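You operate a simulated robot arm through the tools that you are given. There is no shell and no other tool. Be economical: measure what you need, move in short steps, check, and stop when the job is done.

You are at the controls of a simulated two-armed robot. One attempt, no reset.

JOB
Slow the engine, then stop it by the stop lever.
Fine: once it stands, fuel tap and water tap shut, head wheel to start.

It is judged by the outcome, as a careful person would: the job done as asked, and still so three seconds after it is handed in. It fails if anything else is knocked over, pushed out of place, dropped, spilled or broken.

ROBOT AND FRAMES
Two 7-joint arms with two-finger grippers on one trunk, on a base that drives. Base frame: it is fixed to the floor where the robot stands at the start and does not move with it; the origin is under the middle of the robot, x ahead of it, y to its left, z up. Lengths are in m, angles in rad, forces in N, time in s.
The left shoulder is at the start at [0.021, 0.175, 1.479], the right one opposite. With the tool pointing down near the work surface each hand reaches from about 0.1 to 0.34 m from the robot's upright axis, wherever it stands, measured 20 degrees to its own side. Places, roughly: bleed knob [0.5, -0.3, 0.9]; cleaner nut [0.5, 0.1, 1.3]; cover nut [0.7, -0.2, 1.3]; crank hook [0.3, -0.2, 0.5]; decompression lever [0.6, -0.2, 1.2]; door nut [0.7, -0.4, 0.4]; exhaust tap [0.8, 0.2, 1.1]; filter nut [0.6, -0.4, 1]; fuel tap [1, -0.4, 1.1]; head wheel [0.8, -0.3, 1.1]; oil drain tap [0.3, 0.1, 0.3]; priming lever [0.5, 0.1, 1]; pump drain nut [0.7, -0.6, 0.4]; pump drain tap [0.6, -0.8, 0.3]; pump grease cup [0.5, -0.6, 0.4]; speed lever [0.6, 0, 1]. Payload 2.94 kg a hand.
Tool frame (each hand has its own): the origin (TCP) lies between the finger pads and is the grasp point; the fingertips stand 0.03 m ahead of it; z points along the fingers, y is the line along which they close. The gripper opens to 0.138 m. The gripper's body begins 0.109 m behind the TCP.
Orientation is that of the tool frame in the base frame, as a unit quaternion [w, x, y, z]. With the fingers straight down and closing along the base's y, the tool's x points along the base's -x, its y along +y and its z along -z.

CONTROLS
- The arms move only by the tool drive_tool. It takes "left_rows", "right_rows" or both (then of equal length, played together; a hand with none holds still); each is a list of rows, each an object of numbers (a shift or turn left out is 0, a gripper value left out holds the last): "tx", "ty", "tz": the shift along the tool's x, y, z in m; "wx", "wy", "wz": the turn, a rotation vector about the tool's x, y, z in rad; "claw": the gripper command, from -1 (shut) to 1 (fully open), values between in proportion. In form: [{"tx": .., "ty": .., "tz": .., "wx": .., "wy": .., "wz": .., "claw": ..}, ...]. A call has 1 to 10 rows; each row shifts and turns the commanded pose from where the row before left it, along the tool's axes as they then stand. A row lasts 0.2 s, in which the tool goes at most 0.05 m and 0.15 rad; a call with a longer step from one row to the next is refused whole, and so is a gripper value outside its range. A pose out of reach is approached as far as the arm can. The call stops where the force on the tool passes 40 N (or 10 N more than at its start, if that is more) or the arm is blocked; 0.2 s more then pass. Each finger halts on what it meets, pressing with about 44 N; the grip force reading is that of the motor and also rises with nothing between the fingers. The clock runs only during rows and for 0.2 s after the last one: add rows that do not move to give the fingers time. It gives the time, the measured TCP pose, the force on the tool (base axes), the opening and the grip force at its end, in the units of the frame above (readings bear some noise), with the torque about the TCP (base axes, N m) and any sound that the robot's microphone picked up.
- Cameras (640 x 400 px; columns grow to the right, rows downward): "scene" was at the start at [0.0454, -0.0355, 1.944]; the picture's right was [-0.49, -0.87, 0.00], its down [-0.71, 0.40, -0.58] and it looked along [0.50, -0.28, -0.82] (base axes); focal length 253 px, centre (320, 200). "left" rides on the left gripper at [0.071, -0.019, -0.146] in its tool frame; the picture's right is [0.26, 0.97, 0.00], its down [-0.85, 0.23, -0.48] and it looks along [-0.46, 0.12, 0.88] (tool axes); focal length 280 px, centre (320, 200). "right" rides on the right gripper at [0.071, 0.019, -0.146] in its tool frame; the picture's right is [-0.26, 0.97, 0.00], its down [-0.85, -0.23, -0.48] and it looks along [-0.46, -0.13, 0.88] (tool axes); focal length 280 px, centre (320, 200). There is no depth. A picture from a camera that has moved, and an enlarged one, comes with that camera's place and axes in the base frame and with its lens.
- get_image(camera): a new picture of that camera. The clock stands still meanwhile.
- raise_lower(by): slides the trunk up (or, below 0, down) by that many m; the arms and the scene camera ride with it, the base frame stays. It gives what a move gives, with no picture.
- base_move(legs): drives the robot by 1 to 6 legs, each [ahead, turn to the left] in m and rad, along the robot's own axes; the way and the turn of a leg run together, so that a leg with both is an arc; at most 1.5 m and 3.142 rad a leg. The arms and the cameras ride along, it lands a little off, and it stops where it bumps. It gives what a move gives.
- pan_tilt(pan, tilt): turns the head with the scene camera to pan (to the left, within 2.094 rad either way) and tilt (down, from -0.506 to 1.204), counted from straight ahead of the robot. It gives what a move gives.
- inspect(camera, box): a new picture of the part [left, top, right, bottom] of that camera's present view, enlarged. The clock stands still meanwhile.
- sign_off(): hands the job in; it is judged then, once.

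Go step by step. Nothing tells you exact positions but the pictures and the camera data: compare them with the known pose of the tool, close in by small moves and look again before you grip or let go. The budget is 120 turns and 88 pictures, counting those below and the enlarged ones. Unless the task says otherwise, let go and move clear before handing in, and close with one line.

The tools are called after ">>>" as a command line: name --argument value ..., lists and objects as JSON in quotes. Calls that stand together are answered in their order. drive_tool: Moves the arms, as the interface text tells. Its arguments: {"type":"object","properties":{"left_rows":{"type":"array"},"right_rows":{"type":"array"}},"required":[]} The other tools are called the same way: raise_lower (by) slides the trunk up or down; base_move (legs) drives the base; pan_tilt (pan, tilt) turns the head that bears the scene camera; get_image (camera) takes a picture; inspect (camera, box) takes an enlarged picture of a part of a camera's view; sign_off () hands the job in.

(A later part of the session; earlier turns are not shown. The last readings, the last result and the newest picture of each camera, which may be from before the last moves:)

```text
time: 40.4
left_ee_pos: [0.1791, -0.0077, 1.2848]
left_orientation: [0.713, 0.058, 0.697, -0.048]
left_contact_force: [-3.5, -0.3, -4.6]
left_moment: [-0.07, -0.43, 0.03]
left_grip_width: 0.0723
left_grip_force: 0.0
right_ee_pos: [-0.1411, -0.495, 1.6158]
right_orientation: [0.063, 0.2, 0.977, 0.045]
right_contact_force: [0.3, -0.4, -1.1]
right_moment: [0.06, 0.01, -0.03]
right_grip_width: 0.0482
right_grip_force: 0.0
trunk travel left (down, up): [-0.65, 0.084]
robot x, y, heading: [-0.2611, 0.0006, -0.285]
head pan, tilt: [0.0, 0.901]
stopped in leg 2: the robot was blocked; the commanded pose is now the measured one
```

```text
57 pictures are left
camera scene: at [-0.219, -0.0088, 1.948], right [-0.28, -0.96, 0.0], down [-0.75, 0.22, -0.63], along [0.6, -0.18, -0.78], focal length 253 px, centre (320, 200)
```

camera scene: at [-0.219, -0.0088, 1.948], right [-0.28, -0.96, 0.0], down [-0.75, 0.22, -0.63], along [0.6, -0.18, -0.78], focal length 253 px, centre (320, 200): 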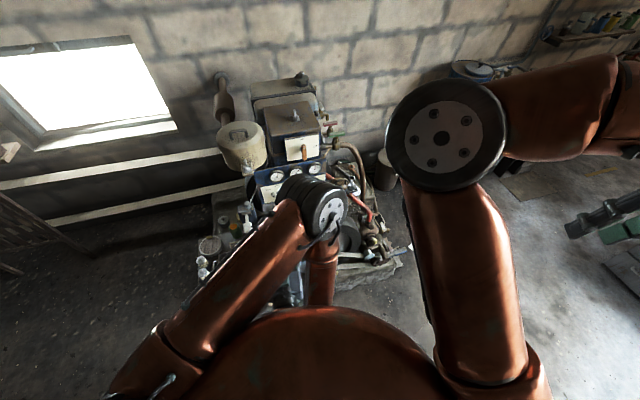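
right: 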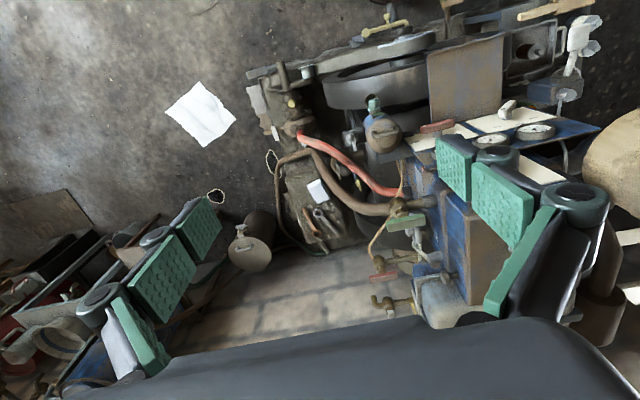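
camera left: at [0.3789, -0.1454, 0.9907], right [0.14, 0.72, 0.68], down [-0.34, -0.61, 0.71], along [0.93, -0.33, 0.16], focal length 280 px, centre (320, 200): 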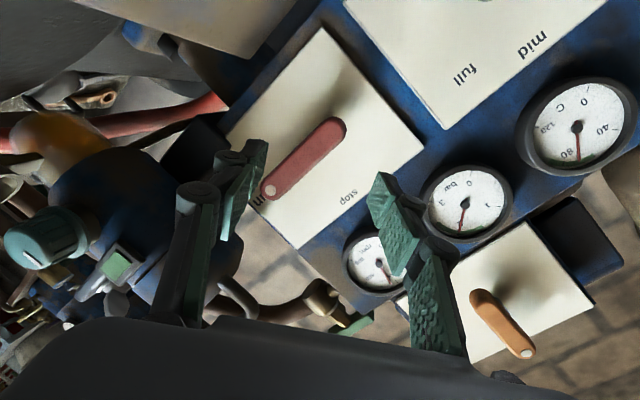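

The turn was blocked by something. I look around to see what is near the robot.

>>> pan_tilt --pan -1.3 --tilt 0.8

>>> get_image --camera "scene"

>>> pan_tilt --pan 1.2 --tilt 0.8

>>> get_image --camera "scene"

```text
time: 41.9
left_ee_pos: [0.1739, -0.0266, 1.2901]
left_orientation: [0.71, 0.071, 0.697, -0.065]
left_contact_force: [-1.7, -0.1, 1.6]
left_moment: [0.02, 0.1, 0.03]
left_grip_width: 0.0724
left_grip_force: 0.3
right_ee_pos: [-0.1117, -0.5108, 1.6137]
right_orientation: [0.05, 0.2, 0.977, 0.045]
right_contact_force: [-1.6, 0.0, 0.2]
right_moment: [0.01, -0.15, 0.0]
right_grip_width: 0.0482
right_grip_force: 0.1
trunk travel left (down, up): [-0.65, 0.084]
robot x, y, heading: [-0.2678, 0.0013, -0.289]
head pan, tilt: [-1.3, 0.799]
```

```text
56 pictures are left
camera scene: at [-0.3042, -0.0706, 1.9563], right [-1.0, 0.02, -0.01], down [0.02, 0.72, -0.7], along [0.0, -0.7, -0.72], focal length 253 px, centre (320, 200)
```

scene: 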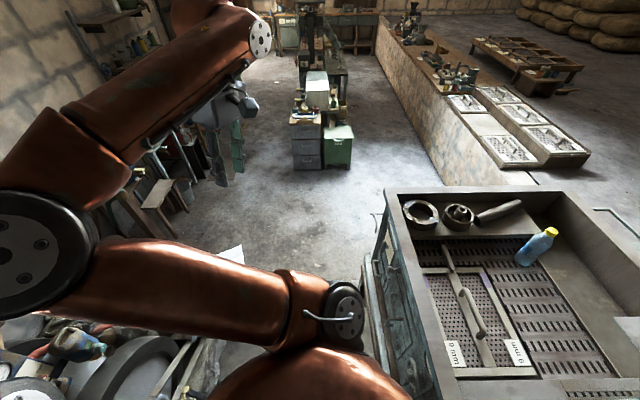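

```text
time: 44.2
left_ee_pos: [0.1834, -0.0285, 1.2892]
left_orientation: [0.706, 0.07, 0.701, -0.068]
left_contact_force: [-0.6, -0.3, -0.1]
left_moment: [0.0, -0.02, -0.02]
left_grip_width: 0.0725
left_grip_force: 0.0
right_ee_pos: [-0.1033, -0.5109, 1.6134]
right_orientation: [0.047, 0.2, 0.978, 0.044]
right_contact_force: [-0.9, 0.2, 1.5]
right_moment: [-0.04, -0.08, 0.0]
right_grip_width: 0.0483
right_grip_force: 0.0
trunk travel left (down, up): [-0.65, 0.084]
robot x, y, heading: [-0.2644, 0.0022, -0.285]
head pan, tilt: [1.201, 0.799]
```

```text
55 pictures are left
camera scene: at [-0.2398, 0.0725, 1.9562], right [0.79, -0.61, 0.0], down [-0.44, -0.57, -0.7], along [0.43, 0.55, -0.72], focal length 253 px, centre (320, 200)
```

scene: 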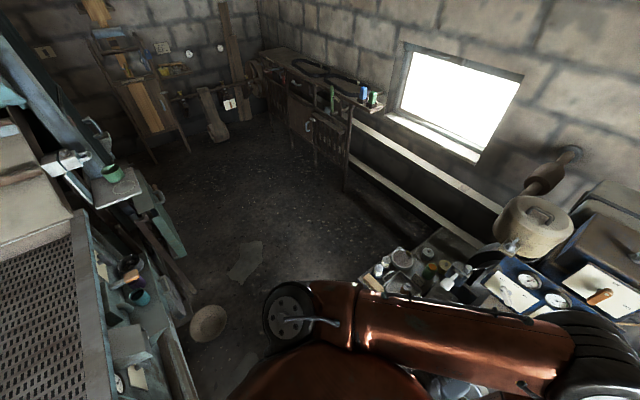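

There is a wash bench close behind; the base touched it. I move ahead first and then shuffle to the right in short legs.

>>> base_move --legs '[[0.18, 0], [0, 0.285], [-0.12, 0]]'

>>> base_move --legs '[[0, -0.45], [0.22, 0], [0, 0.45], [-0.1, 0]]'

>>> pan_tilt --pan 0.0 --tilt 0.8

>>> get_image --camera "scene"

```text
time: 47.5
left_ee_pos: [0.2423, 0.0546, 1.2876]
left_orientation: [0.709, -0.04, 0.703, 0.038]
left_contact_force: [1.1, 3.8, 1.0]
left_moment: [-0.01, 0.13, -0.4]
left_grip_width: 0.0725
left_grip_force: 0.0
right_ee_pos: [0.1029, -0.4918, 1.6104]
right_orientation: [0.034, 0.06, 0.996, 0.05]
right_contact_force: [-0.1, 1.1, 0.1]
right_moment: [-0.09, 0.02, 0.0]
right_grip_width: 0.048
right_grip_force: 0.2
trunk travel left (down, up): [-0.65, 0.084]
robot x, y, heading: [-0.215, -0.0468, -0.003]
head pan, tilt: [1.201, 0.799]
```

```text
time: 52.5
left_ee_pos: [0.3428, -0.0427, 1.2941]
left_orientation: [0.716, -0.041, 0.695, 0.037]
left_contact_force: [1.4, 0.0, 0.7]
left_moment: [-0.03, 0.11, -0.06]
left_grip_width: 0.0725
left_grip_force: 0.0
right_ee_pos: [0.1943, -0.5915, 1.6114]
right_orientation: [0.033, 0.062, 0.996, 0.051]
right_contact_force: [0.5, 0.7, -0.5]
right_moment: [-0.02, -0.04, 0.01]
right_grip_width: 0.0481
right_grip_force: 0.1
trunk travel left (down, up): [-0.65, 0.084]
robot x, y, heading: [-0.1206, -0.1438, -0.001]
head pan, tilt: [1.201, 0.799]
```

```text
time: 53.9
left_ee_pos: [0.3225, -0.0427, 1.2997]
left_orientation: [0.722, -0.041, 0.69, 0.038]
left_contact_force: [0.9, -0.6, 0.6]
left_moment: [-0.03, -0.01, 0.01]
left_grip_width: 0.0724
left_grip_force: 0.1
right_ee_pos: [0.1706, -0.594, 1.6125]
right_orientation: [0.041, 0.061, 0.996, 0.051]
right_contact_force: [0.0, 0.2, 0.5]
right_moment: [0.02, 0.06, 0.03]
right_grip_width: 0.0484
right_grip_force: 0.0
trunk travel left (down, up): [-0.65, 0.084]
robot x, y, heading: [-0.1198, -0.1447, 0.002]
head pan, tilt: [0.0, 0.799]
```

```text
54 pictures are left
camera scene: at [-0.0539, -0.1461, 1.956], right [0.0, -1.0, 0.0], down [-0.72, 0.0, -0.7], along [0.7, 0.0, -0.72], focal length 253 px, centre (320, 200)
```

scene: 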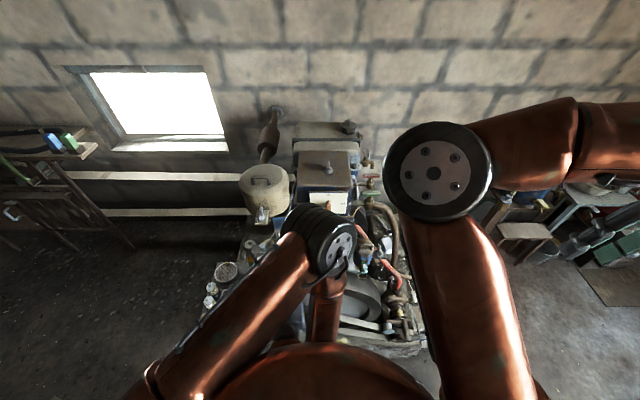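

The base is now at y −0.144, so the stop lever lies comfortably ahead of the left arm. I straighten the left hand and bring it down in front of the lever.

>>> drive_tool --left_rows '[{"wx": 0.112}, {"wy": 0.127}, {"wy": 0.127}, {"ty": -0.041}, {"ty": -0.041}, {"ty": -0.041}, {"ty": -0.041}]'

>>> drive_tool --left_rows '[{"tx": 0.0489, "tz": 0.0104}, {"tx": 0.0489, "tz": 0.0104}, {"tx": 0.0489, "tz": 0.0104}, {"tx": 0.0489, "tz": 0.0104}, {"tx": 0.0489, "tz": 0.0104}]'

>>> get_image --camera "left"

```text
time: 55.5
left_ee_pos: [0.3343, -0.206, 1.3034]
left_orientation: [0.64, 0.001, 0.768, 0.001]
left_contact_force: [0.2, -1.1, 0.1]
left_moment: [0.01, 0.01, 0.02]
left_grip_width: 0.0724
left_grip_force: 0.1
right_ee_pos: [0.1696, -0.5948, 1.6131]
right_orientation: [0.041, 0.061, 0.996, 0.051]
right_contact_force: [-0.1, -0.3, 0.0]
right_moment: [0.06, 0.0, 0.0]
right_grip_width: 0.0483
right_grip_force: 0.0
trunk travel left (down, up): [-0.65, 0.084]
robot x, y, heading: [-0.1193, -0.1435, -0.004]
head pan, tilt: [0.0, 0.799]
```

```text
time: 56.7
left_ee_pos: [0.3213, -0.2081, 1.0474]
left_orientation: [0.63, 0.0, 0.777, -0.002]
left_contact_force: [0.3, -0.1, -0.2]
left_moment: [0.01, -0.01, -0.01]
left_grip_width: 0.0724
left_grip_force: 0.0
right_ee_pos: [0.1675, -0.5916, 1.6138]
right_orientation: [0.042, 0.062, 0.996, 0.051]
right_contact_force: [-0.7, 1.0, -0.7]
right_moment: [0.01, -0.01, 0.03]
right_grip_width: 0.0482
right_grip_force: 0.0
trunk travel left (down, up): [-0.65, 0.084]
robot x, y, heading: [-0.1199, -0.1399, -0.006]
head pan, tilt: [0.0, 0.799]
```

```text
53 pictures are left
camera left: at [0.1655, -0.2265, 1.0074], right [-0.05, 0.96, -0.26], down [-0.29, 0.23, 0.93], along [0.96, 0.12, 0.27], focal length 280 px, centre (320, 200)
```

left: 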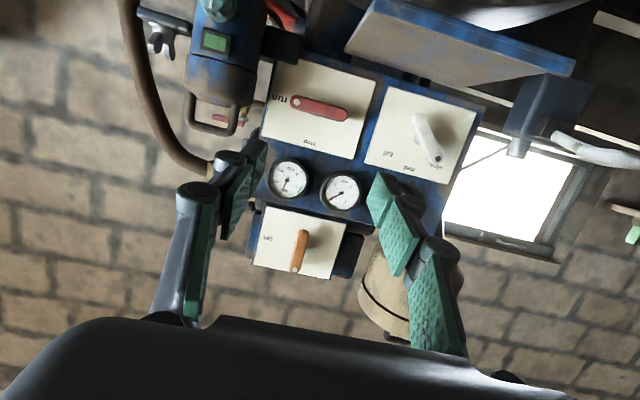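

Rolling 90° and advancing part way, watching for reach limits.

>>> drive_tool --left_rows '[{"tx": -0.004, "wz": 0.148}, {"wz": 0.148}, {"wz": 0.148}, {"wz": 0.148}, {"wz": 0.148}, {"wz": 0.148}, {"wz": 0.148}, {"wz": 0.148}, {"wz": 0.148}, {"wz": 0.148}]'

>>> drive_tool --left_rows '[{"tz": 0.045}, {"tz": 0.045}, {"tz": 0.045}, {"tz": 0.045}, {}]'

>>> get_image --camera "left"

```text
time: 58.9
left_ee_pos: [0.3219, -0.2072, 1.0553]
left_orientation: [0.466, 0.524, 0.573, 0.424]
left_contact_force: [0.7, -0.7, 0.4]
left_moment: [0.0, 0.03, 0.02]
left_grip_width: 0.0724
left_grip_force: 0.0
right_ee_pos: [0.1671, -0.5917, 1.6138]
right_orientation: [0.042, 0.061, 0.996, 0.051]
right_contact_force: [-0.4, -0.3, -0.3]
right_moment: [0.02, -0.01, 0.03]
right_grip_width: 0.0483
right_grip_force: 0.1
trunk travel left (down, up): [-0.65, 0.084]
robot x, y, heading: [-0.1193, -0.1448, -0.009]
head pan, tilt: [0.0, 0.799]
```

```text
time: 60.1
left_ee_pos: [0.5007, -0.2074, 1.0176]
left_orientation: [0.467, 0.524, 0.573, 0.423]
left_contact_force: [-0.4, -0.3, -0.7]
left_moment: [0.02, 0.0, 0.01]
left_grip_width: 0.0727
left_grip_force: 0.0
right_ee_pos: [0.1677, -0.5926, 1.6131]
right_orientation: [0.042, 0.061, 0.996, 0.051]
right_contact_force: [-0.6, 0.0, -0.5]
right_moment: [0.0, -0.01, -0.03]
right_grip_width: 0.0485
right_grip_force: 0.1
trunk travel left (down, up): [-0.65, 0.084]
robot x, y, heading: [-0.1197, -0.1454, -0.009]
head pan, tilt: [0.0, 0.799]
```

```text
52 pictures are left
camera left: at [0.354, -0.1389, 1.0209], right [0.19, 0.35, 0.92], down [-0.41, -0.82, 0.4], along [0.89, -0.45, -0.02], focal length 280 px, centre (320, 200)
```

left: 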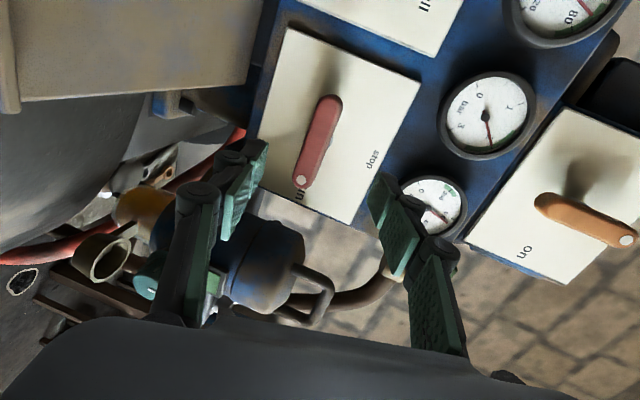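

No limits this time. Going in over the lever and closing.

>>> drive_tool --left_rows '[{"tz": 0.04, "ty": -0.004}, {"tz": 0.03}, {"claw": -0.5}, {"claw": -1}, {}, {}, {}]'

>>> get_image --camera "left"

```text
time: 61.7
left_ee_pos: [0.5698, -0.207, 0.9983]
left_orientation: [0.467, 0.522, 0.573, 0.424]
left_contact_force: [5.9, 1.1, 7.1]
left_moment: [0.03, -0.75, -0.07]
left_grip_width: 0.0241
left_grip_force: 44.9
right_ee_pos: [0.1684, -0.591, 1.6142]
right_orientation: [0.043, 0.062, 0.996, 0.051]
right_contact_force: [-1.2, 0.5, -0.2]
right_moment: [0.01, 0.03, 0.02]
right_grip_width: 0.048
right_grip_force: 0.1
trunk travel left (down, up): [-0.65, 0.084]
robot x, y, heading: [-0.1205, -0.1456, -0.006]
head pan, tilt: [0.0, 0.799]
```

```text
51 pictures are left
camera left: at [0.4237, -0.1391, 1.0027], right [0.19, 0.35, 0.92], down [-0.41, -0.82, 0.4], along [0.89, -0.45, -0.01], focal length 280 px, centre (320, 200)
```

left: 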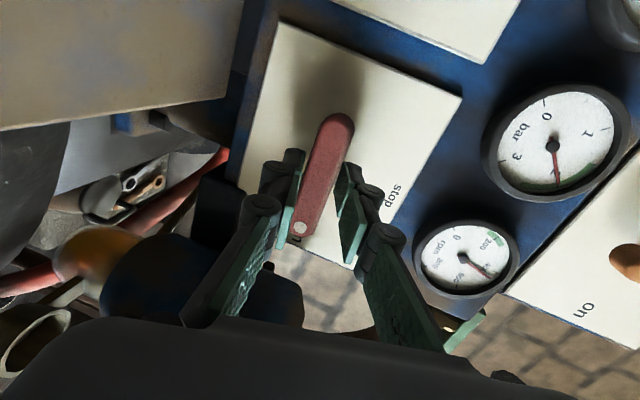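

Gripped the red lever. Turning counter-clockwise to stop.

>>> drive_tool --left_rows '[{"wz": -0.14}, {"wz": -0.14}, {"wz": -0.14}, {"wz": -0.14}, {"wz": -0.14}, {"wz": -0.14}, {"wz": -0.14}, {"wz": -0.14}]'

>>> drive_tool --left_rows '[{"wz": -0.14}, {"wz": -0.14}, {"wz": -0.14}, {"wz": -0.06}, {}]'

>>> get_image --camera "left"

```text
time: 63.5
left_ee_pos: [0.5661, -0.2069, 0.999]
left_orientation: [0.62, 0.138, 0.765, 0.109]
left_contact_force: [0.0, 3.0, 6.8]
left_moment: [-0.02, -0.88, 0.3]
left_grip_width: 0.0202
left_grip_force: 44.8
right_ee_pos: [0.1681, -0.59, 1.6145]
right_orientation: [0.042, 0.061, 0.996, 0.051]
right_contact_force: [0.5, 0.2, -0.2]
right_moment: [0.01, 0.03, 0.01]
right_grip_width: 0.0486
right_grip_force: 0.0
trunk travel left (down, up): [-0.65, 0.084]
robot x, y, heading: [-0.1205, -0.1451, -0.002]
head pan, tilt: [0.0, 0.799]
```

```text
time: 64.7
left_ee_pos: [0.5656, -0.2083, 0.9988]
left_orientation: [0.628, -0.047, 0.776, -0.04]
left_contact_force: [0.9, 1.8, -1.1]
left_moment: [1.41, -0.08, -0.37]
left_grip_width: 0.022
left_grip_force: 44.6
right_ee_pos: [0.1678, -0.5923, 1.6134]
right_orientation: [0.042, 0.062, 0.996, 0.05]
right_contact_force: [1.0, 0.0, 0.1]
right_moment: [0.01, 0.01, 0.01]
right_grip_width: 0.0486
right_grip_force: 0.1
trunk travel left (down, up): [-0.65, 0.084]
robot x, y, heading: [-0.1211, -0.1433, -0.005]
head pan, tilt: [0.0, 0.799]
```

```text
50 pictures are left
camera left: at [0.4107, -0.2363, 0.9615], right [-0.08, 0.93, -0.37], down [-0.3, 0.33, 0.89], along [0.95, 0.18, 0.25], focal length 280 px, centre (320, 200)
```

left: 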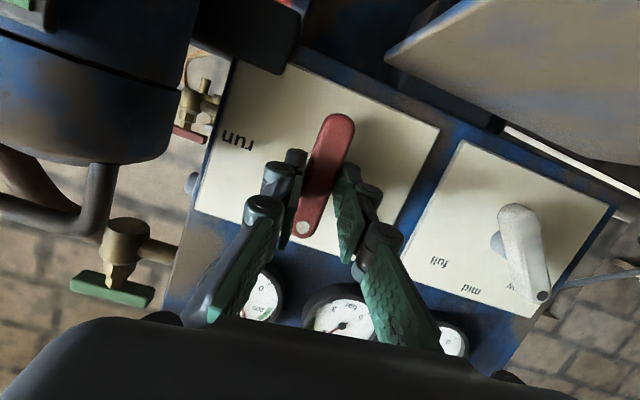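

The stop lever is up at "stop" (end stop felt). I hold it there a few seconds while the engine runs down.

>>> drive_tool --left_rows '[{}, {}, {}, {}, {}, {}, {}, {}, {}, {}]'

>>> drive_tool --left_rows '[{}, {}, {}, {}, {}, {}, {}, {}, {}, {}]'

>>> drive_tool --left_rows '[{"claw": -0.4}, {"claw": -0.1}, {}, {}, {"tz": -0.04}, {"tz": -0.045}, {"tz": -0.045}, {"tz": -0.045}]'

>>> get_image --camera "left"

```text
time: 66.9
left_ee_pos: [0.5663, -0.2081, 0.999]
left_orientation: [0.628, -0.046, 0.776, -0.04]
left_contact_force: [-4.2, 0.0, -7.4]
left_moment: [1.13, 0.19, -0.3]
left_grip_width: 0.0219
left_grip_force: 44.9
right_ee_pos: [0.1688, -0.5916, 1.6139]
right_orientation: [0.043, 0.061, 0.996, 0.05]
right_contact_force: [0.6, -0.5, 0.8]
right_moment: [0.02, -0.03, 0.0]
right_grip_width: 0.0484
right_grip_force: 0.0
trunk travel left (down, up): [-0.65, 0.084]
robot x, y, heading: [-0.1207, -0.1421, -0.005]
head pan, tilt: [0.0, 0.799]
```

```text
time: 69.1
left_ee_pos: [0.5657, -0.2087, 0.9995]
left_orientation: [0.628, -0.045, 0.776, -0.04]
left_contact_force: [-6.9, 0.4, -10.7]
left_moment: [1.14, 0.26, -0.31]
left_grip_width: 0.0217
left_grip_force: 44.7
right_ee_pos: [0.1693, -0.5917, 1.6128]
right_orientation: [0.042, 0.061, 0.996, 0.051]
right_contact_force: [-0.1, -0.3, 0.1]
right_moment: [0.04, 0.04, 0.01]
right_grip_width: 0.0482
right_grip_force: 0.1
trunk travel left (down, up): [-0.65, 0.084]
robot x, y, heading: [-0.1199, -0.1451, -0.005]
head pan, tilt: [0.0, 0.799]
```

```text
time: 70.9
left_ee_pos: [0.3933, -0.2089, 1.0372]
left_orientation: [0.629, -0.047, 0.775, -0.04]
left_contact_force: [0.5, 0.2, 0.1]
left_moment: [-0.01, -0.01, 0.0]
left_grip_width: 0.0621
left_grip_force: 0.1
right_ee_pos: [0.166, -0.5923, 1.6142]
right_orientation: [0.043, 0.062, 0.996, 0.051]
right_contact_force: [-0.2, 0.5, 0.2]
right_moment: [0.01, -0.05, -0.03]
right_grip_width: 0.0484
right_grip_force: 0.1
trunk travel left (down, up): [-0.65, 0.084]
robot x, y, heading: [-0.1231, -0.1434, -0.005]
head pan, tilt: [0.0, 0.799]
```

```text
49 pictures are left
camera left: at [0.2378, -0.2353, 0.9998], right [-0.07, 0.93, -0.37], down [-0.3, 0.33, 0.89], along [0.95, 0.18, 0.25], focal length 280 px, centre (320, 200)
```

left: 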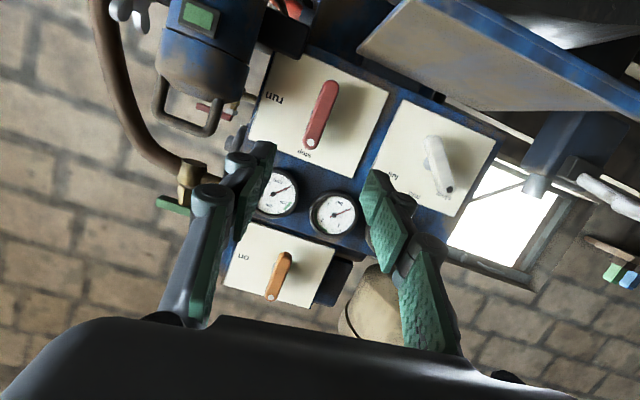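

>>> inspect --camera "left" --box '[240, 155, 370, 245]'

>>> get_image --camera "right"

```text
4.44 times, centred on (305, 200) of left
camera zoom: at [0.2378, -0.2353, 0.9998], right [-0.07, 0.93, -0.37], down [-0.3, 0.33, 0.89], along [0.95, 0.18, 0.25], focal length 1246 px, centre (387, 200)
```

zoom: 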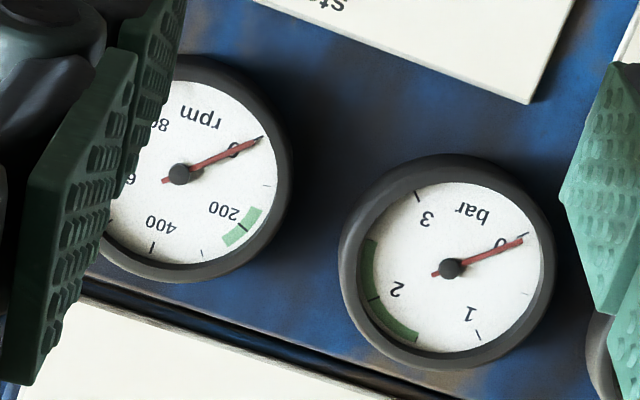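

```text
47 pictures are left
camera right: at [0.0846, -0.5785, 1.7541], right [0.37, 0.92, 0.12], down [0.77, -0.38, 0.51], along [0.52, -0.1, -0.85], focal length 280 px, centre (320, 200)
```

right: 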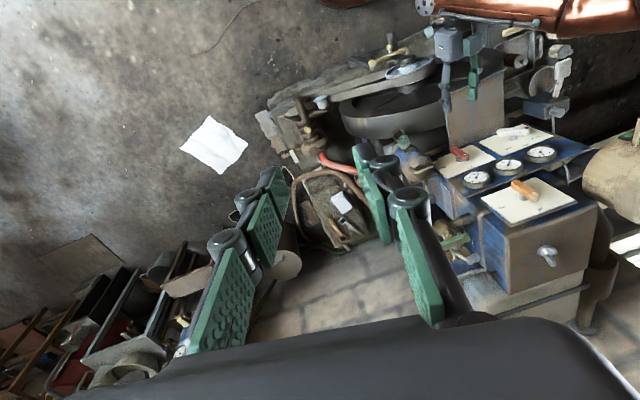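

The rpm gauge reads 0: the engine stands, with both levers in place. Next are the taps on the engine's right side; I raise the left hand and drive to the right for a better view.

>>> drive_tool --left_rows '[{"tx": -0.045, "tz": -0.02, "claw": -0.6}, {"tx": -0.045, "tz": -0.02}, {"tx": -0.045, "tz": -0.01}, {"tx": -0.045}, {"tx": -0.045}]'

>>> base_move --legs '[[0, -1.1], [0.3, 0], [0, 1.1]]'

>>> get_image --camera "scene"

```text
time: 72.1
left_ee_pos: [0.3892, -0.1809, 1.2628]
left_orientation: [0.629, -0.046, 0.775, -0.04]
left_contact_force: [0.1, 0.0, -0.9]
left_moment: [-0.04, 0.0, -0.02]
left_grip_width: 0.0273
left_grip_force: 0.1
right_ee_pos: [0.1682, -0.592, 1.6142]
right_orientation: [0.042, 0.061, 0.996, 0.051]
right_contact_force: [-0.2, 1.0, -0.5]
right_moment: [-0.03, 0.0, 0.01]
right_grip_width: 0.0483
right_grip_force: 0.0
trunk travel left (down, up): [-0.65, 0.084]
robot x, y, heading: [-0.1223, -0.1433, -0.009]
head pan, tilt: [0.0, 0.799]
```

```text
time: 79.7
left_ee_pos: [0.5238, -0.4358, 1.263]
left_orientation: [0.629, -0.053, 0.775, -0.034]
left_contact_force: [-0.1, -0.3, 0.5]
left_moment: [-0.02, -0.01, 0.02]
left_grip_width: 0.0277
left_grip_force: 0.2
right_ee_pos: [0.3096, -0.8507, 1.6143]
right_orientation: [0.042, 0.053, 0.996, 0.052]
right_contact_force: [0.1, 0.1, -0.1]
right_moment: [-0.01, 0.01, -0.02]
right_grip_width: 0.0483
right_grip_force: 0.1
trunk travel left (down, up): [-0.65, 0.084]
robot x, y, heading: [0.0154, -0.4078, 0.012]
head pan, tilt: [0.0, 0.799]
```

```text
46 pictures are left
camera scene: at [0.0766, -0.4082, 1.9561], right [0.01, -1.0, 0.0], down [-0.72, -0.01, -0.7], along [0.7, 0.01, -0.72], focal length 253 px, centre (320, 200)
```

scene: 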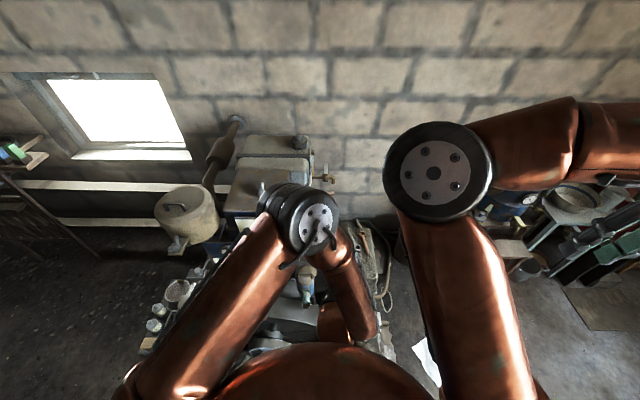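

The base moved fine to y −0.41. Now I look with the left-hand camera toward the taps.

>>> get_image --camera "left"

>>> inspect --camera "scene" --box '[220, 120, 400, 340]'

```text
45 pictures are left
camera left: at [0.37, -0.4665, 1.226], right [-0.09, 0.92, -0.37], down [-0.3, 0.33, 0.89], along [0.95, 0.19, 0.25], focal length 280 px, centre (320, 200)
```

left: 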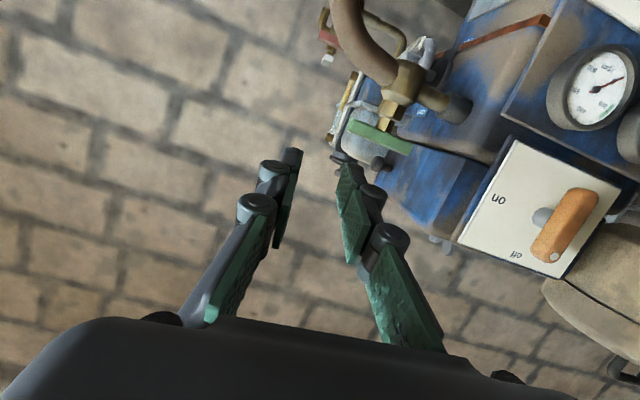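

```text
1.82 times, centred on (310, 230) of scene
camera zoom: at [0.0766, -0.4082, 1.9561], right [0.01, -1.0, 0.0], down [-0.72, -0.01, -0.7], along [0.7, 0.01, -0.72], focal length 460 px, centre (338, 146)
```

zoom: 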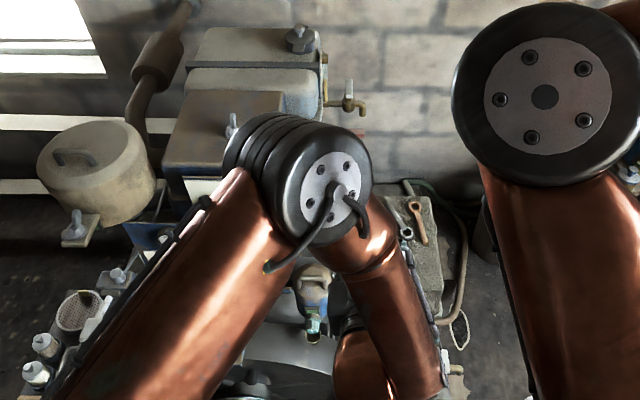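

The taps are at the top edge of the view (lower in space). I tilt the left hand down for a clear picture.

>>> drive_tool --left_rows '[{"wy": 0.15, "tz": -0.03}, {"wy": 0.15, "tz": -0.03}, {"wy": 0.15}]'

>>> get_image --camera "left"

```text
time: 80.5
left_ee_pos: [0.4687, -0.4343, 1.2784]
left_orientation: [0.44, -0.045, 0.896, -0.045]
left_contact_force: [0.7, 0.1, -0.4]
left_moment: [0.01, -0.01, -0.09]
left_grip_width: 0.0277
left_grip_force: 0.0
right_ee_pos: [0.3128, -0.8488, 1.614]
right_orientation: [0.042, 0.051, 0.996, 0.051]
right_contact_force: [-0.6, 0.7, 0.5]
right_moment: [-0.02, 0.06, 0.0]
right_grip_width: 0.0482
right_grip_force: 0.0
trunk travel left (down, up): [-0.65, 0.084]
robot x, y, heading: [0.0159, -0.4094, 0.013]
head pan, tilt: [0.0, 0.799]
```

```text
43 pictures are left
camera left: at [0.3127, -0.4559, 1.3139], right [-0.2, 0.93, -0.32], down [0.13, 0.35, 0.93], along [0.97, 0.14, -0.19], focal length 280 px, centre (320, 200)
```

left: 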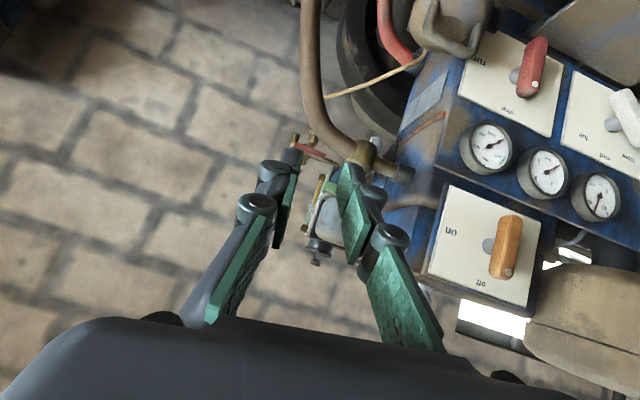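

The fingers hide the taps; I slide the hand to the right and zoom.

>>> drive_tool --left_rows '[{"ty": -0.045}, {"ty": -0.045}, {"ty": -0.045}, {"wx": 0.13}]'

>>> get_image --camera "left"

```text
time: 81.5
left_ee_pos: [0.4731, -0.5688, 1.2938]
left_orientation: [0.442, -0.016, 0.891, -0.104]
left_contact_force: [0.4, 0.8, -0.3]
left_moment: [-0.04, 0.0, -0.02]
left_grip_width: 0.0277
left_grip_force: 0.2
right_ee_pos: [0.3106, -0.848, 1.6146]
right_orientation: [0.042, 0.051, 0.997, 0.05]
right_contact_force: [0.3, 1.3, 0.4]
right_moment: [-0.09, 0.01, -0.01]
right_grip_width: 0.0482
right_grip_force: 0.1
trunk travel left (down, up): [-0.65, 0.084]
robot x, y, heading: [0.0169, -0.41, 0.018]
head pan, tilt: [0.0, 0.799]
```

```text
42 pictures are left
camera left: at [0.3142, -0.5714, 1.3281], right [-0.1, 0.91, -0.4], down [0.16, 0.41, 0.9], along [0.98, 0.03, -0.18], focal length 280 px, centre (320, 200)
```

left: 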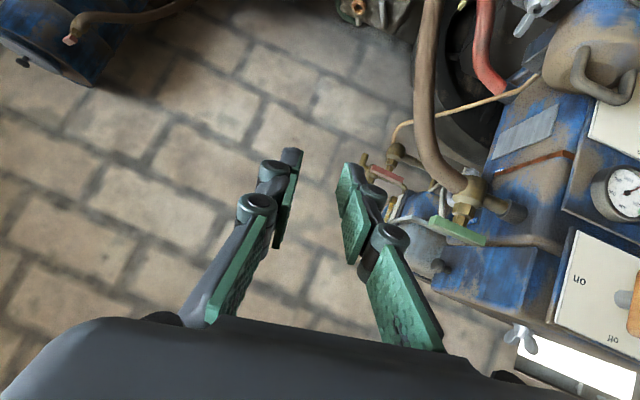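

>>> inspect --camera "left" --box '[345, 110, 525, 270]'

```text
2.50 times, centred on (435, 190) of left
camera zoom: at [0.3142, -0.5714, 1.3281], right [-0.1, 0.91, -0.4], down [0.16, 0.41, 0.9], along [0.98, 0.03, -0.18], focal length 701 px, centre (32, 225)
```

zoom: 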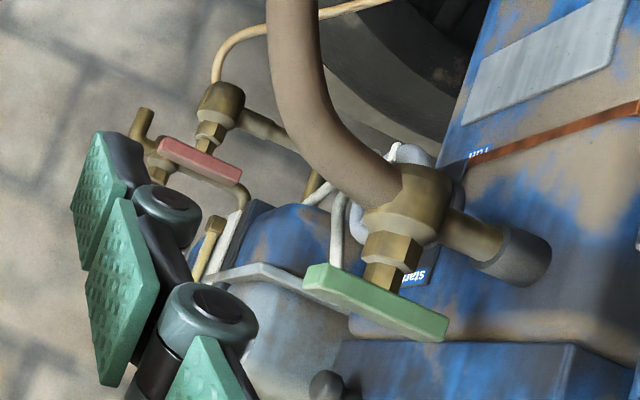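

The green-handled tap sits on the cooling-water hose, the red-handled one on the thin fuel line, and the pale head wheel behind has "start"/"run" marks. I look at the floor space on the right for a better stance.

>>> pan_tilt --pan -0.35 --tilt 0.75

>>> get_image --camera "scene"

>>> get_image --camera "right"

```text
time: 82.3
left_ee_pos: [0.4713, -0.5704, 1.2959]
left_orientation: [0.443, -0.016, 0.891, -0.103]
left_contact_force: [-1.9, 0.4, -0.2]
left_moment: [0.0, -0.02, 0.03]
left_grip_width: 0.0274
left_grip_force: 0.0
right_ee_pos: [0.3084, -0.8507, 1.6144]
right_orientation: [0.042, 0.052, 0.996, 0.052]
right_contact_force: [0.1, -0.4, -0.4]
right_moment: [0.03, -0.04, -0.01]
right_grip_width: 0.0483
right_grip_force: 0.0
trunk travel left (down, up): [-0.65, 0.084]
robot x, y, heading: [0.0167, -0.4081, 0.012]
head pan, tilt: [-0.351, 0.75]
```

```text
40 pictures are left
camera scene: at [0.0739, -0.4372, 1.9601], right [-0.33, -0.94, 0.0], down [-0.64, 0.23, -0.73], along [0.69, -0.24, -0.68], focal length 253 px, centre (320, 200)
```

scene: 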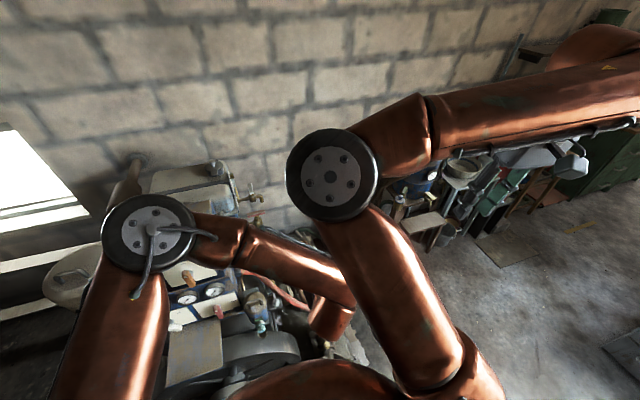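

```text
39 pictures are left
camera right: at [0.2276, -0.8384, 1.754], right [0.36, 0.93, 0.12], down [0.78, -0.37, 0.51], along [0.52, -0.09, -0.85], focal length 280 px, centre (320, 200)
```

right: 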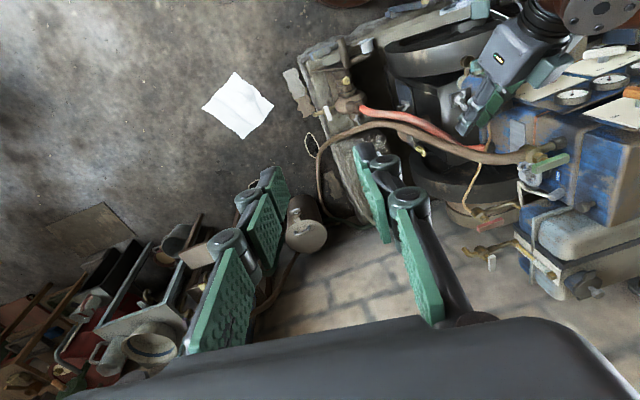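

Very useful view from the right-hand camera. I enlarge the taps and head wheel there.

>>> inspect --camera "right" --box '[440, 130, 620, 300]'

```text
2.35 times, centred on (530, 215) of right
camera zoom: at [0.2276, -0.8384, 1.754], right [0.36, 0.93, 0.12], down [0.78, -0.37, 0.51], along [0.52, -0.09, -0.85], focal length 660 px, centre (-174, 165)
```

zoom: 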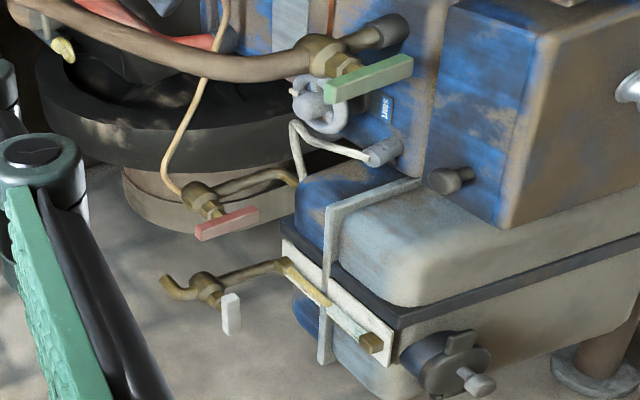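

Located by triangulation: green (water) handle ≈[0.70,-0.357,1.213], red (fuel) handle ≈[0.988,-0.42,1.067], both bars lying along y in line with their pipes (open); head wheel ≈[0.79,-0.33,1.09] facing −y. I start with reorienting the closed left fingers to nudge the green handle from the front.

>>> drive_tool --left_rows '[{"wx": -0.08, "wy": -0.1, "wz": 0.04, "claw": -1}, {"wx": -0.08, "wy": -0.09, "wz": 0.04}, {}, {}]'

>>> raise_lower --by -0.1

```text
time: 83.3
left_ee_pos: [0.4717, -0.5699, 1.2964]
left_orientation: [0.527, -0.025, 0.85, -0.012]
left_contact_force: [-0.4, 0.3, 0.1]
left_moment: [0.01, 0.04, 0.01]
left_grip_width: 0.0
left_grip_force: 28.3
right_ee_pos: [0.3088, -0.8503, 1.6145]
right_orientation: [0.041, 0.052, 0.996, 0.052]
right_contact_force: [-0.4, 0.6, 0.0]
right_moment: [0.0, -0.05, 0.01]
right_grip_width: 0.0482
right_grip_force: 0.0
trunk travel left (down, up): [-0.65, 0.084]
robot x, y, heading: [0.0119, -0.4076, 0.017]
head pan, tilt: [-0.351, 0.75]
```

```text
time: 84.7
left_ee_pos: [0.4721, -0.5698, 1.1968]
left_orientation: [0.525, -0.026, 0.85, -0.012]
left_contact_force: [0.3, -0.6, -0.4]
left_moment: [-0.02, 0.02, 0.0]
left_grip_width: 0.0
left_grip_force: 28.7
right_ee_pos: [0.3079, -0.8505, 1.5143]
right_orientation: [0.042, 0.052, 0.996, 0.051]
right_contact_force: [-0.2, -0.2, 0.0]
right_moment: [-0.03, -0.01, -0.03]
right_grip_width: 0.0483
right_grip_force: 0.1
trunk travel left (down, up): [-0.55, 0.184]
robot x, y, heading: [0.0174, -0.4071, 0.013]
head pan, tilt: [-0.351, 0.75]
```

>>> drive_tool --left_rows '[{"tx": -0.0435}, {"tx": -0.0435}, {"ty": 0.043, "tz": 0.02}, {"ty": 0.043, "tz": 0.02}, {"ty": 0.043, "tz": 0.02}, {"ty": 0.042, "tz": 0.021}]'

>>> get_image --camera "left"

>>> inspect --camera "right" --box '[440, 100, 640, 280]'

```text
time: 86.1
left_ee_pos: [0.5826, -0.3899, 1.2282]
left_orientation: [0.525, -0.026, 0.851, -0.012]
left_contact_force: [-0.1, -0.1, 0.3]
left_moment: [-0.01, -0.01, -0.05]
left_grip_width: 0.0
left_grip_force: 28.3
right_ee_pos: [0.3104, -0.8463, 1.5142]
right_orientation: [0.041, 0.052, 0.997, 0.05]
right_contact_force: [-0.6, 0.9, 0.0]
right_moment: [-0.07, 0.04, 0.01]
right_grip_width: 0.0485
right_grip_force: 0.1
trunk travel left (down, up): [-0.55, 0.184]
robot x, y, heading: [0.0149, -0.4104, 0.019]
head pan, tilt: [-0.351, 0.75]
```

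```text
37 pictures are left
camera left: at [0.4221, -0.4141, 1.2306], right [-0.15, 0.95, -0.28], down [-0.05, 0.28, 0.96], along [0.99, 0.15, 0.01], focal length 280 px, centre (320, 200)
```

left: 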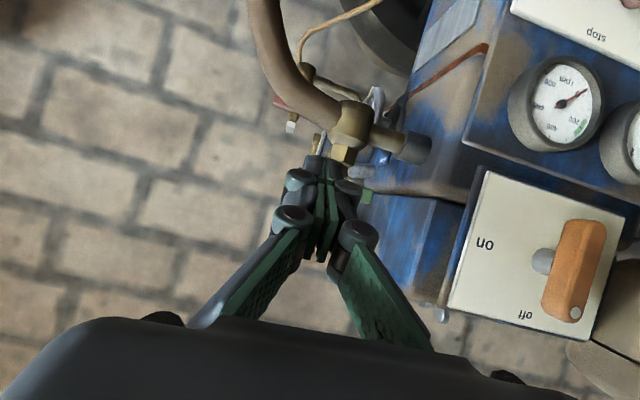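

```text
2.22 times, centred on (540, 190) of right
camera zoom: at [0.2292, -0.8343, 1.6548], right [0.36, 0.93, 0.12], down [0.78, -0.37, 0.51], along [0.52, -0.09, -0.85], focal length 623 px, centre (-169, 222)
```

zoom: 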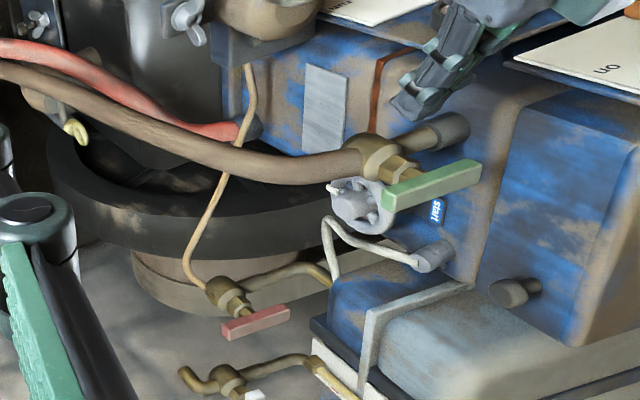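

The closed fingertips are in front of the green handle's right end. I push it forward gently in small steps.

>>> drive_tool --left_rows '[{"tz": 0.03, "tx": -0.0125, "ty": -0.004}, {"tz": 0.029, "tx": -0.0125, "ty": -0.003}, {"tz": 0.0179, "tx": -0.0089}, {"tz": 0.0179, "tx": -0.0089, "ty": -0.002}, {}]'

>>> inspect --camera "right" --box '[440, 100, 640, 280]'

```text
time: 87.0
left_ee_pos: [0.6597, -0.3988, 1.2235]
left_orientation: [0.521, -0.025, 0.853, -0.013]
left_contact_force: [-35.0, 4.2, 16.5]
left_moment: [0.09, -0.54, 0.25]
left_grip_width: 0.006
left_grip_force: 28.7
right_ee_pos: [0.3082, -0.8499, 1.5147]
right_orientation: [0.041, 0.052, 0.996, 0.052]
right_contact_force: [0.6, -0.4, -0.3]
right_moment: [0.0, 0.14, 0.01]
right_grip_width: 0.0484
right_grip_force: 0.0
trunk travel left (down, up): [-0.55, 0.184]
robot x, y, heading: [0.0176, -0.4052, 0.015]
head pan, tilt: [-0.351, 0.75]
stopped in row 4 (left hand): the force on the tool passed its limit at 43 N (the readings are from after the stop); the commanded pose is now the measured one
```

```text
2.22 times, centred on (540, 190) of right
camera zoom: at [0.2263, -0.8372, 1.6543], right [0.35, 0.93, 0.12], down [0.78, -0.37, 0.51], along [0.52, -0.09, -0.85], focal length 623 px, centre (-169, 222)
```

zoom: 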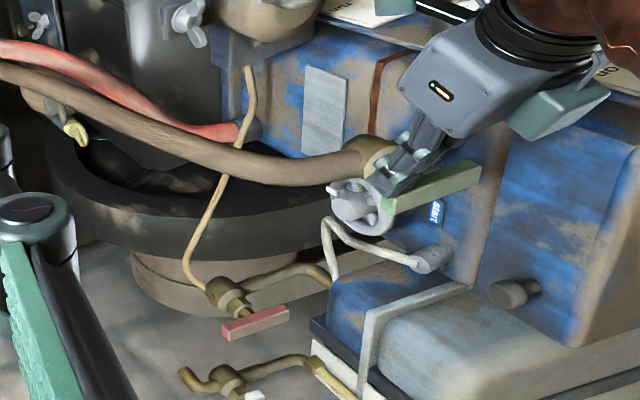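

The handle didn't budge that way (it's against its stop), so it closes clockwise. I back off, roll the hand so its narrow side fits, and move to the handle's left end.

>>> drive_tool --left_rows '[{"tz": -0.04}, {"tz": -0.04, "wz": -0.15}, {"wz": -0.15}, {"wz": -0.15}, {"wz": -0.15}, {"wz": -0.15}, {"wz": -0.15}, {"wz": -0.15}, {"wz": -0.15}, {"wz": -0.15}]'

>>> get_image --camera "left"

```text
time: 89.2
left_ee_pos: [0.5922, -0.3983, 1.2586]
left_orientation: [0.399, -0.555, 0.649, -0.335]
left_contact_force: [0.3, -1.0, -0.7]
left_moment: [0.02, 0.03, 0.0]
left_grip_width: 0.0
left_grip_force: 28.7
right_ee_pos: [0.3107, -0.8492, 1.5137]
right_orientation: [0.041, 0.051, 0.997, 0.051]
right_contact_force: [-0.2, 1.0, 0.7]
right_moment: [-0.01, 0.05, 0.0]
right_grip_width: 0.0483
right_grip_force: 0.1
trunk travel left (down, up): [-0.55, 0.184]
robot x, y, heading: [0.0123, -0.4108, 0.013]
head pan, tilt: [-0.351, 0.75]
```

```text
34 pictures are left
camera left: at [0.4681, -0.473, 1.3308], right [-0.45, -0.1, -0.89], down [-0.47, 0.87, 0.14], along [0.76, 0.48, -0.44], focal length 280 px, centre (320, 200)
```

left: 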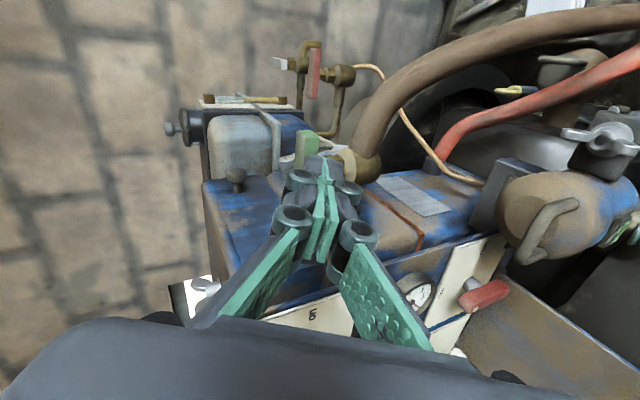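

>>> drive_tool --left_rows '[{"tx": -0.037, "ty": 0.0105, "tz": 0.0025}, {"tx": -0.0366, "ty": 0.0105, "tz": 0.0025}, {}]'

>>> get_image --camera "left"

>>> inspect --camera "right" --box '[440, 100, 640, 280]'

```text
time: 90.0
left_ee_pos: [0.5923, -0.3248, 1.2486]
left_orientation: [0.4, -0.552, 0.651, -0.334]
left_contact_force: [-0.7, 0.4, 0.0]
left_moment: [-0.01, -0.04, 0.03]
left_grip_width: 0.0001
left_grip_force: 28.4
right_ee_pos: [0.31, -0.8519, 1.5135]
right_orientation: [0.042, 0.052, 0.996, 0.051]
right_contact_force: [-0.8, -0.6, 0.3]
right_moment: [0.07, 0.02, 0.01]
right_grip_width: 0.0484
right_grip_force: 0.0
trunk travel left (down, up): [-0.55, 0.184]
robot x, y, heading: [0.0127, -0.4084, 0.012]
head pan, tilt: [-0.351, 0.75]
```

```text
33 pictures are left
camera left: at [0.4684, -0.3993, 1.3211], right [-0.45, -0.1, -0.89], down [-0.47, 0.87, 0.14], along [0.76, 0.48, -0.44], focal length 280 px, centre (320, 200)
```

left: 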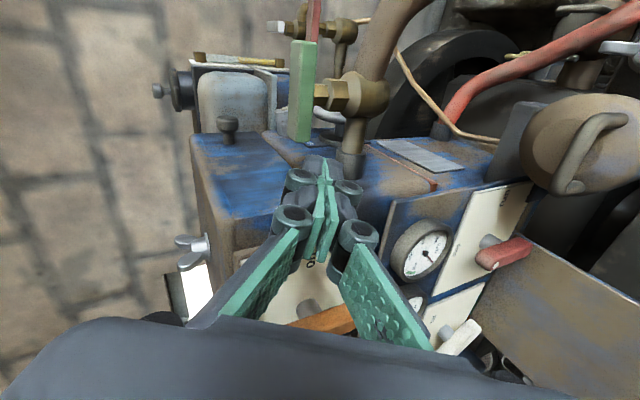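

```text
2.22 times, centred on (540, 190) of right
camera zoom: at [0.2287, -0.8398, 1.6532], right [0.35, 0.93, 0.12], down [0.78, -0.37, 0.51], along [0.52, -0.08, -0.85], focal length 623 px, centre (-169, 222)
```

zoom: 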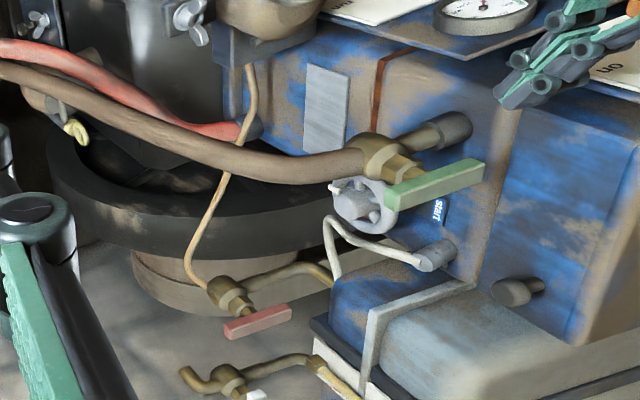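

Fingertips are just in front of the handle's left end. Approach and push clockwise.

>>> drive_tool --left_rows '[{"tz": 0.032, "tx": 0.002, "ty": -0.0048}, {"tz": 0.031, "tx": 0.002, "ty": -0.0048}, {"tz": 0.016, "tx": -0.0043, "ty": -0.0076}, {"tz": 0.016, "tx": -0.0043, "ty": -0.0076}, {}]'

>>> inspect --camera "right" --box '[440, 100, 640, 280]'

```text
time: 91.2
left_ee_pos: [0.6887, -0.3226, 1.2285]
left_orientation: [0.4, -0.552, 0.65, -0.335]
left_contact_force: [-0.8, -0.6, -1.0]
left_moment: [0.03, -0.03, -0.03]
left_grip_width: 0.0
left_grip_force: 28.8
right_ee_pos: [0.31, -0.8503, 1.5141]
right_orientation: [0.042, 0.051, 0.996, 0.052]
right_contact_force: [-0.4, -1.7, 0.6]
right_moment: [0.02, -0.03, 0.0]
right_grip_width: 0.0482
right_grip_force: 0.0
trunk travel left (down, up): [-0.55, 0.184]
robot x, y, heading: [0.0168, -0.409, 0.011]
head pan, tilt: [-0.351, 0.75]
```

```text
2.22 times, centred on (540, 190) of right
camera zoom: at [0.2278, -0.8373, 1.6541], right [0.35, 0.93, 0.12], down [0.78, -0.37, 0.51], along [0.52, -0.09, -0.85], focal length 623 px, centre (-169, 222)
```

zoom: 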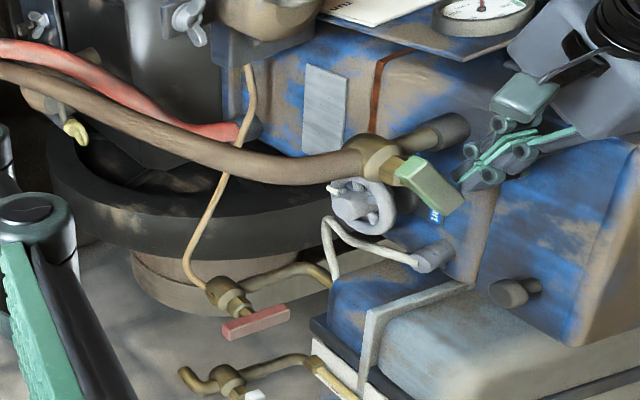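

It turns clockwise, about halfway now. Continuing the arc.

>>> drive_tool --left_rows '[{"tz": 0.016, "tx": 0.0017, "ty": -0.0086}, {"tz": 0.0125, "tx": 0.0089, "ty": -0.0079}, {"tz": 0.0045, "tx": 0.01, "ty": -0.004}, {"tx": 0.008, "ty": -0.0013}, {}]'

>>> inspect --camera "right" --box '[440, 100, 640, 280]'

```text
time: 92.4
left_ee_pos: [0.7292, -0.3399, 1.2277]
left_orientation: [0.408, -0.559, 0.644, -0.325]
left_contact_force: [-6.3, 23.8, 3.6]
left_moment: [0.01, 0.07, 0.1]
left_grip_width: 0.0062
left_grip_force: 29.1
right_ee_pos: [0.309, -0.8492, 1.5154]
right_orientation: [0.041, 0.051, 0.997, 0.051]
right_contact_force: [1.2, -1.2, -0.7]
right_moment: [0.11, 0.05, 0.02]
right_grip_width: 0.0484
right_grip_force: 0.1
trunk travel left (down, up): [-0.55, 0.184]
robot x, y, heading: [0.012, -0.4099, 0.021]
head pan, tilt: [-0.351, 0.75]
stopped in row 5 (left hand): the force on the tool passed its limit at 42 N (the readings are from after the stop); the commanded pose is now the measured one
```

```text
2.22 times, centred on (540, 190) of right
camera zoom: at [0.228, -0.8371, 1.654], right [0.35, 0.93, 0.12], down [0.78, -0.36, 0.51], along [0.52, -0.09, -0.85], focal length 623 px, centre (-169, 222)
```

zoom: 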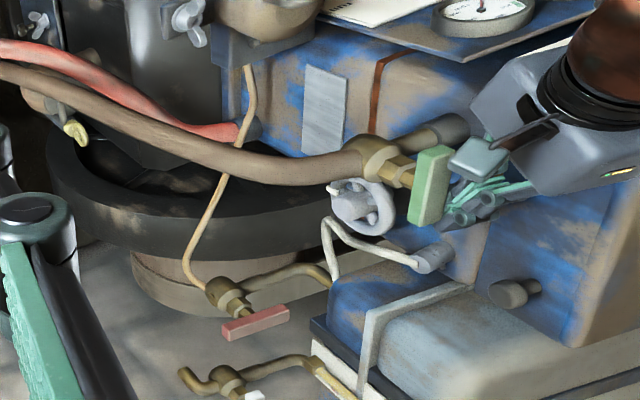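

The water tap's handle now lies square across its pipe, against its stop: shut. I withdraw upward and pitch the hand down for the fuel tap.

>>> drive_tool --left_rows '[{"tx": -0.005, "ty": 0.001}, {"tz": -0.03}, {"tz": -0.036, "ty": -0.02}, {"tz": -0.018, "ty": -0.035, "tx": -0.006}, {"tz": -0.018, "ty": -0.035, "tx": -0.006}, {"wx": -0.136, "wy": 0.022}, {"wx": -0.136, "wy": 0.022}, {"wx": -0.136, "wy": 0.022}, {"wx": -0.136, "wy": 0.022}]'

>>> get_image --camera "left"

```text
time: 94.4
left_ee_pos: [0.6789, -0.3464, 1.3536]
left_orientation: [0.21, -0.63, 0.729, -0.166]
left_contact_force: [0.2, 0.1, 0.1]
left_moment: [-0.02, 0.04, 0.02]
left_grip_width: 0.0001
left_grip_force: 27.9
right_ee_pos: [0.3112, -0.8509, 1.5135]
right_orientation: [0.041, 0.05, 0.997, 0.052]
right_contact_force: [-0.1, -0.7, -0.4]
right_moment: [0.01, 0.02, -0.01]
right_grip_width: 0.0482
right_grip_force: 0.1
trunk travel left (down, up): [-0.55, 0.184]
robot x, y, heading: [0.0106, -0.4104, 0.019]
head pan, tilt: [-0.351, 0.75]
```

```text
29 pictures are left
camera left: at [0.6135, -0.423, 1.4806], right [-0.85, -0.11, -0.51], down [-0.34, 0.86, 0.37], along [0.4, 0.49, -0.77], focal length 280 px, centre (320, 200)
```

left: 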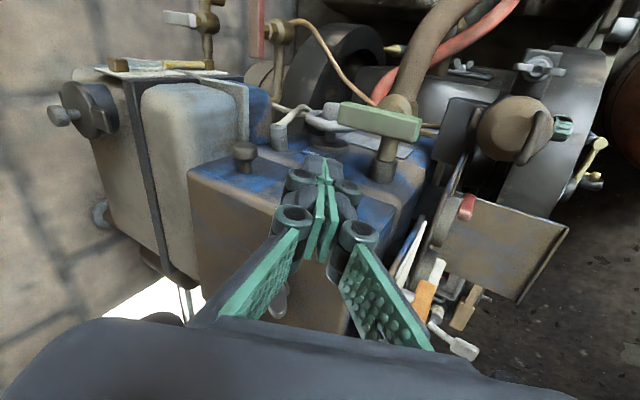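

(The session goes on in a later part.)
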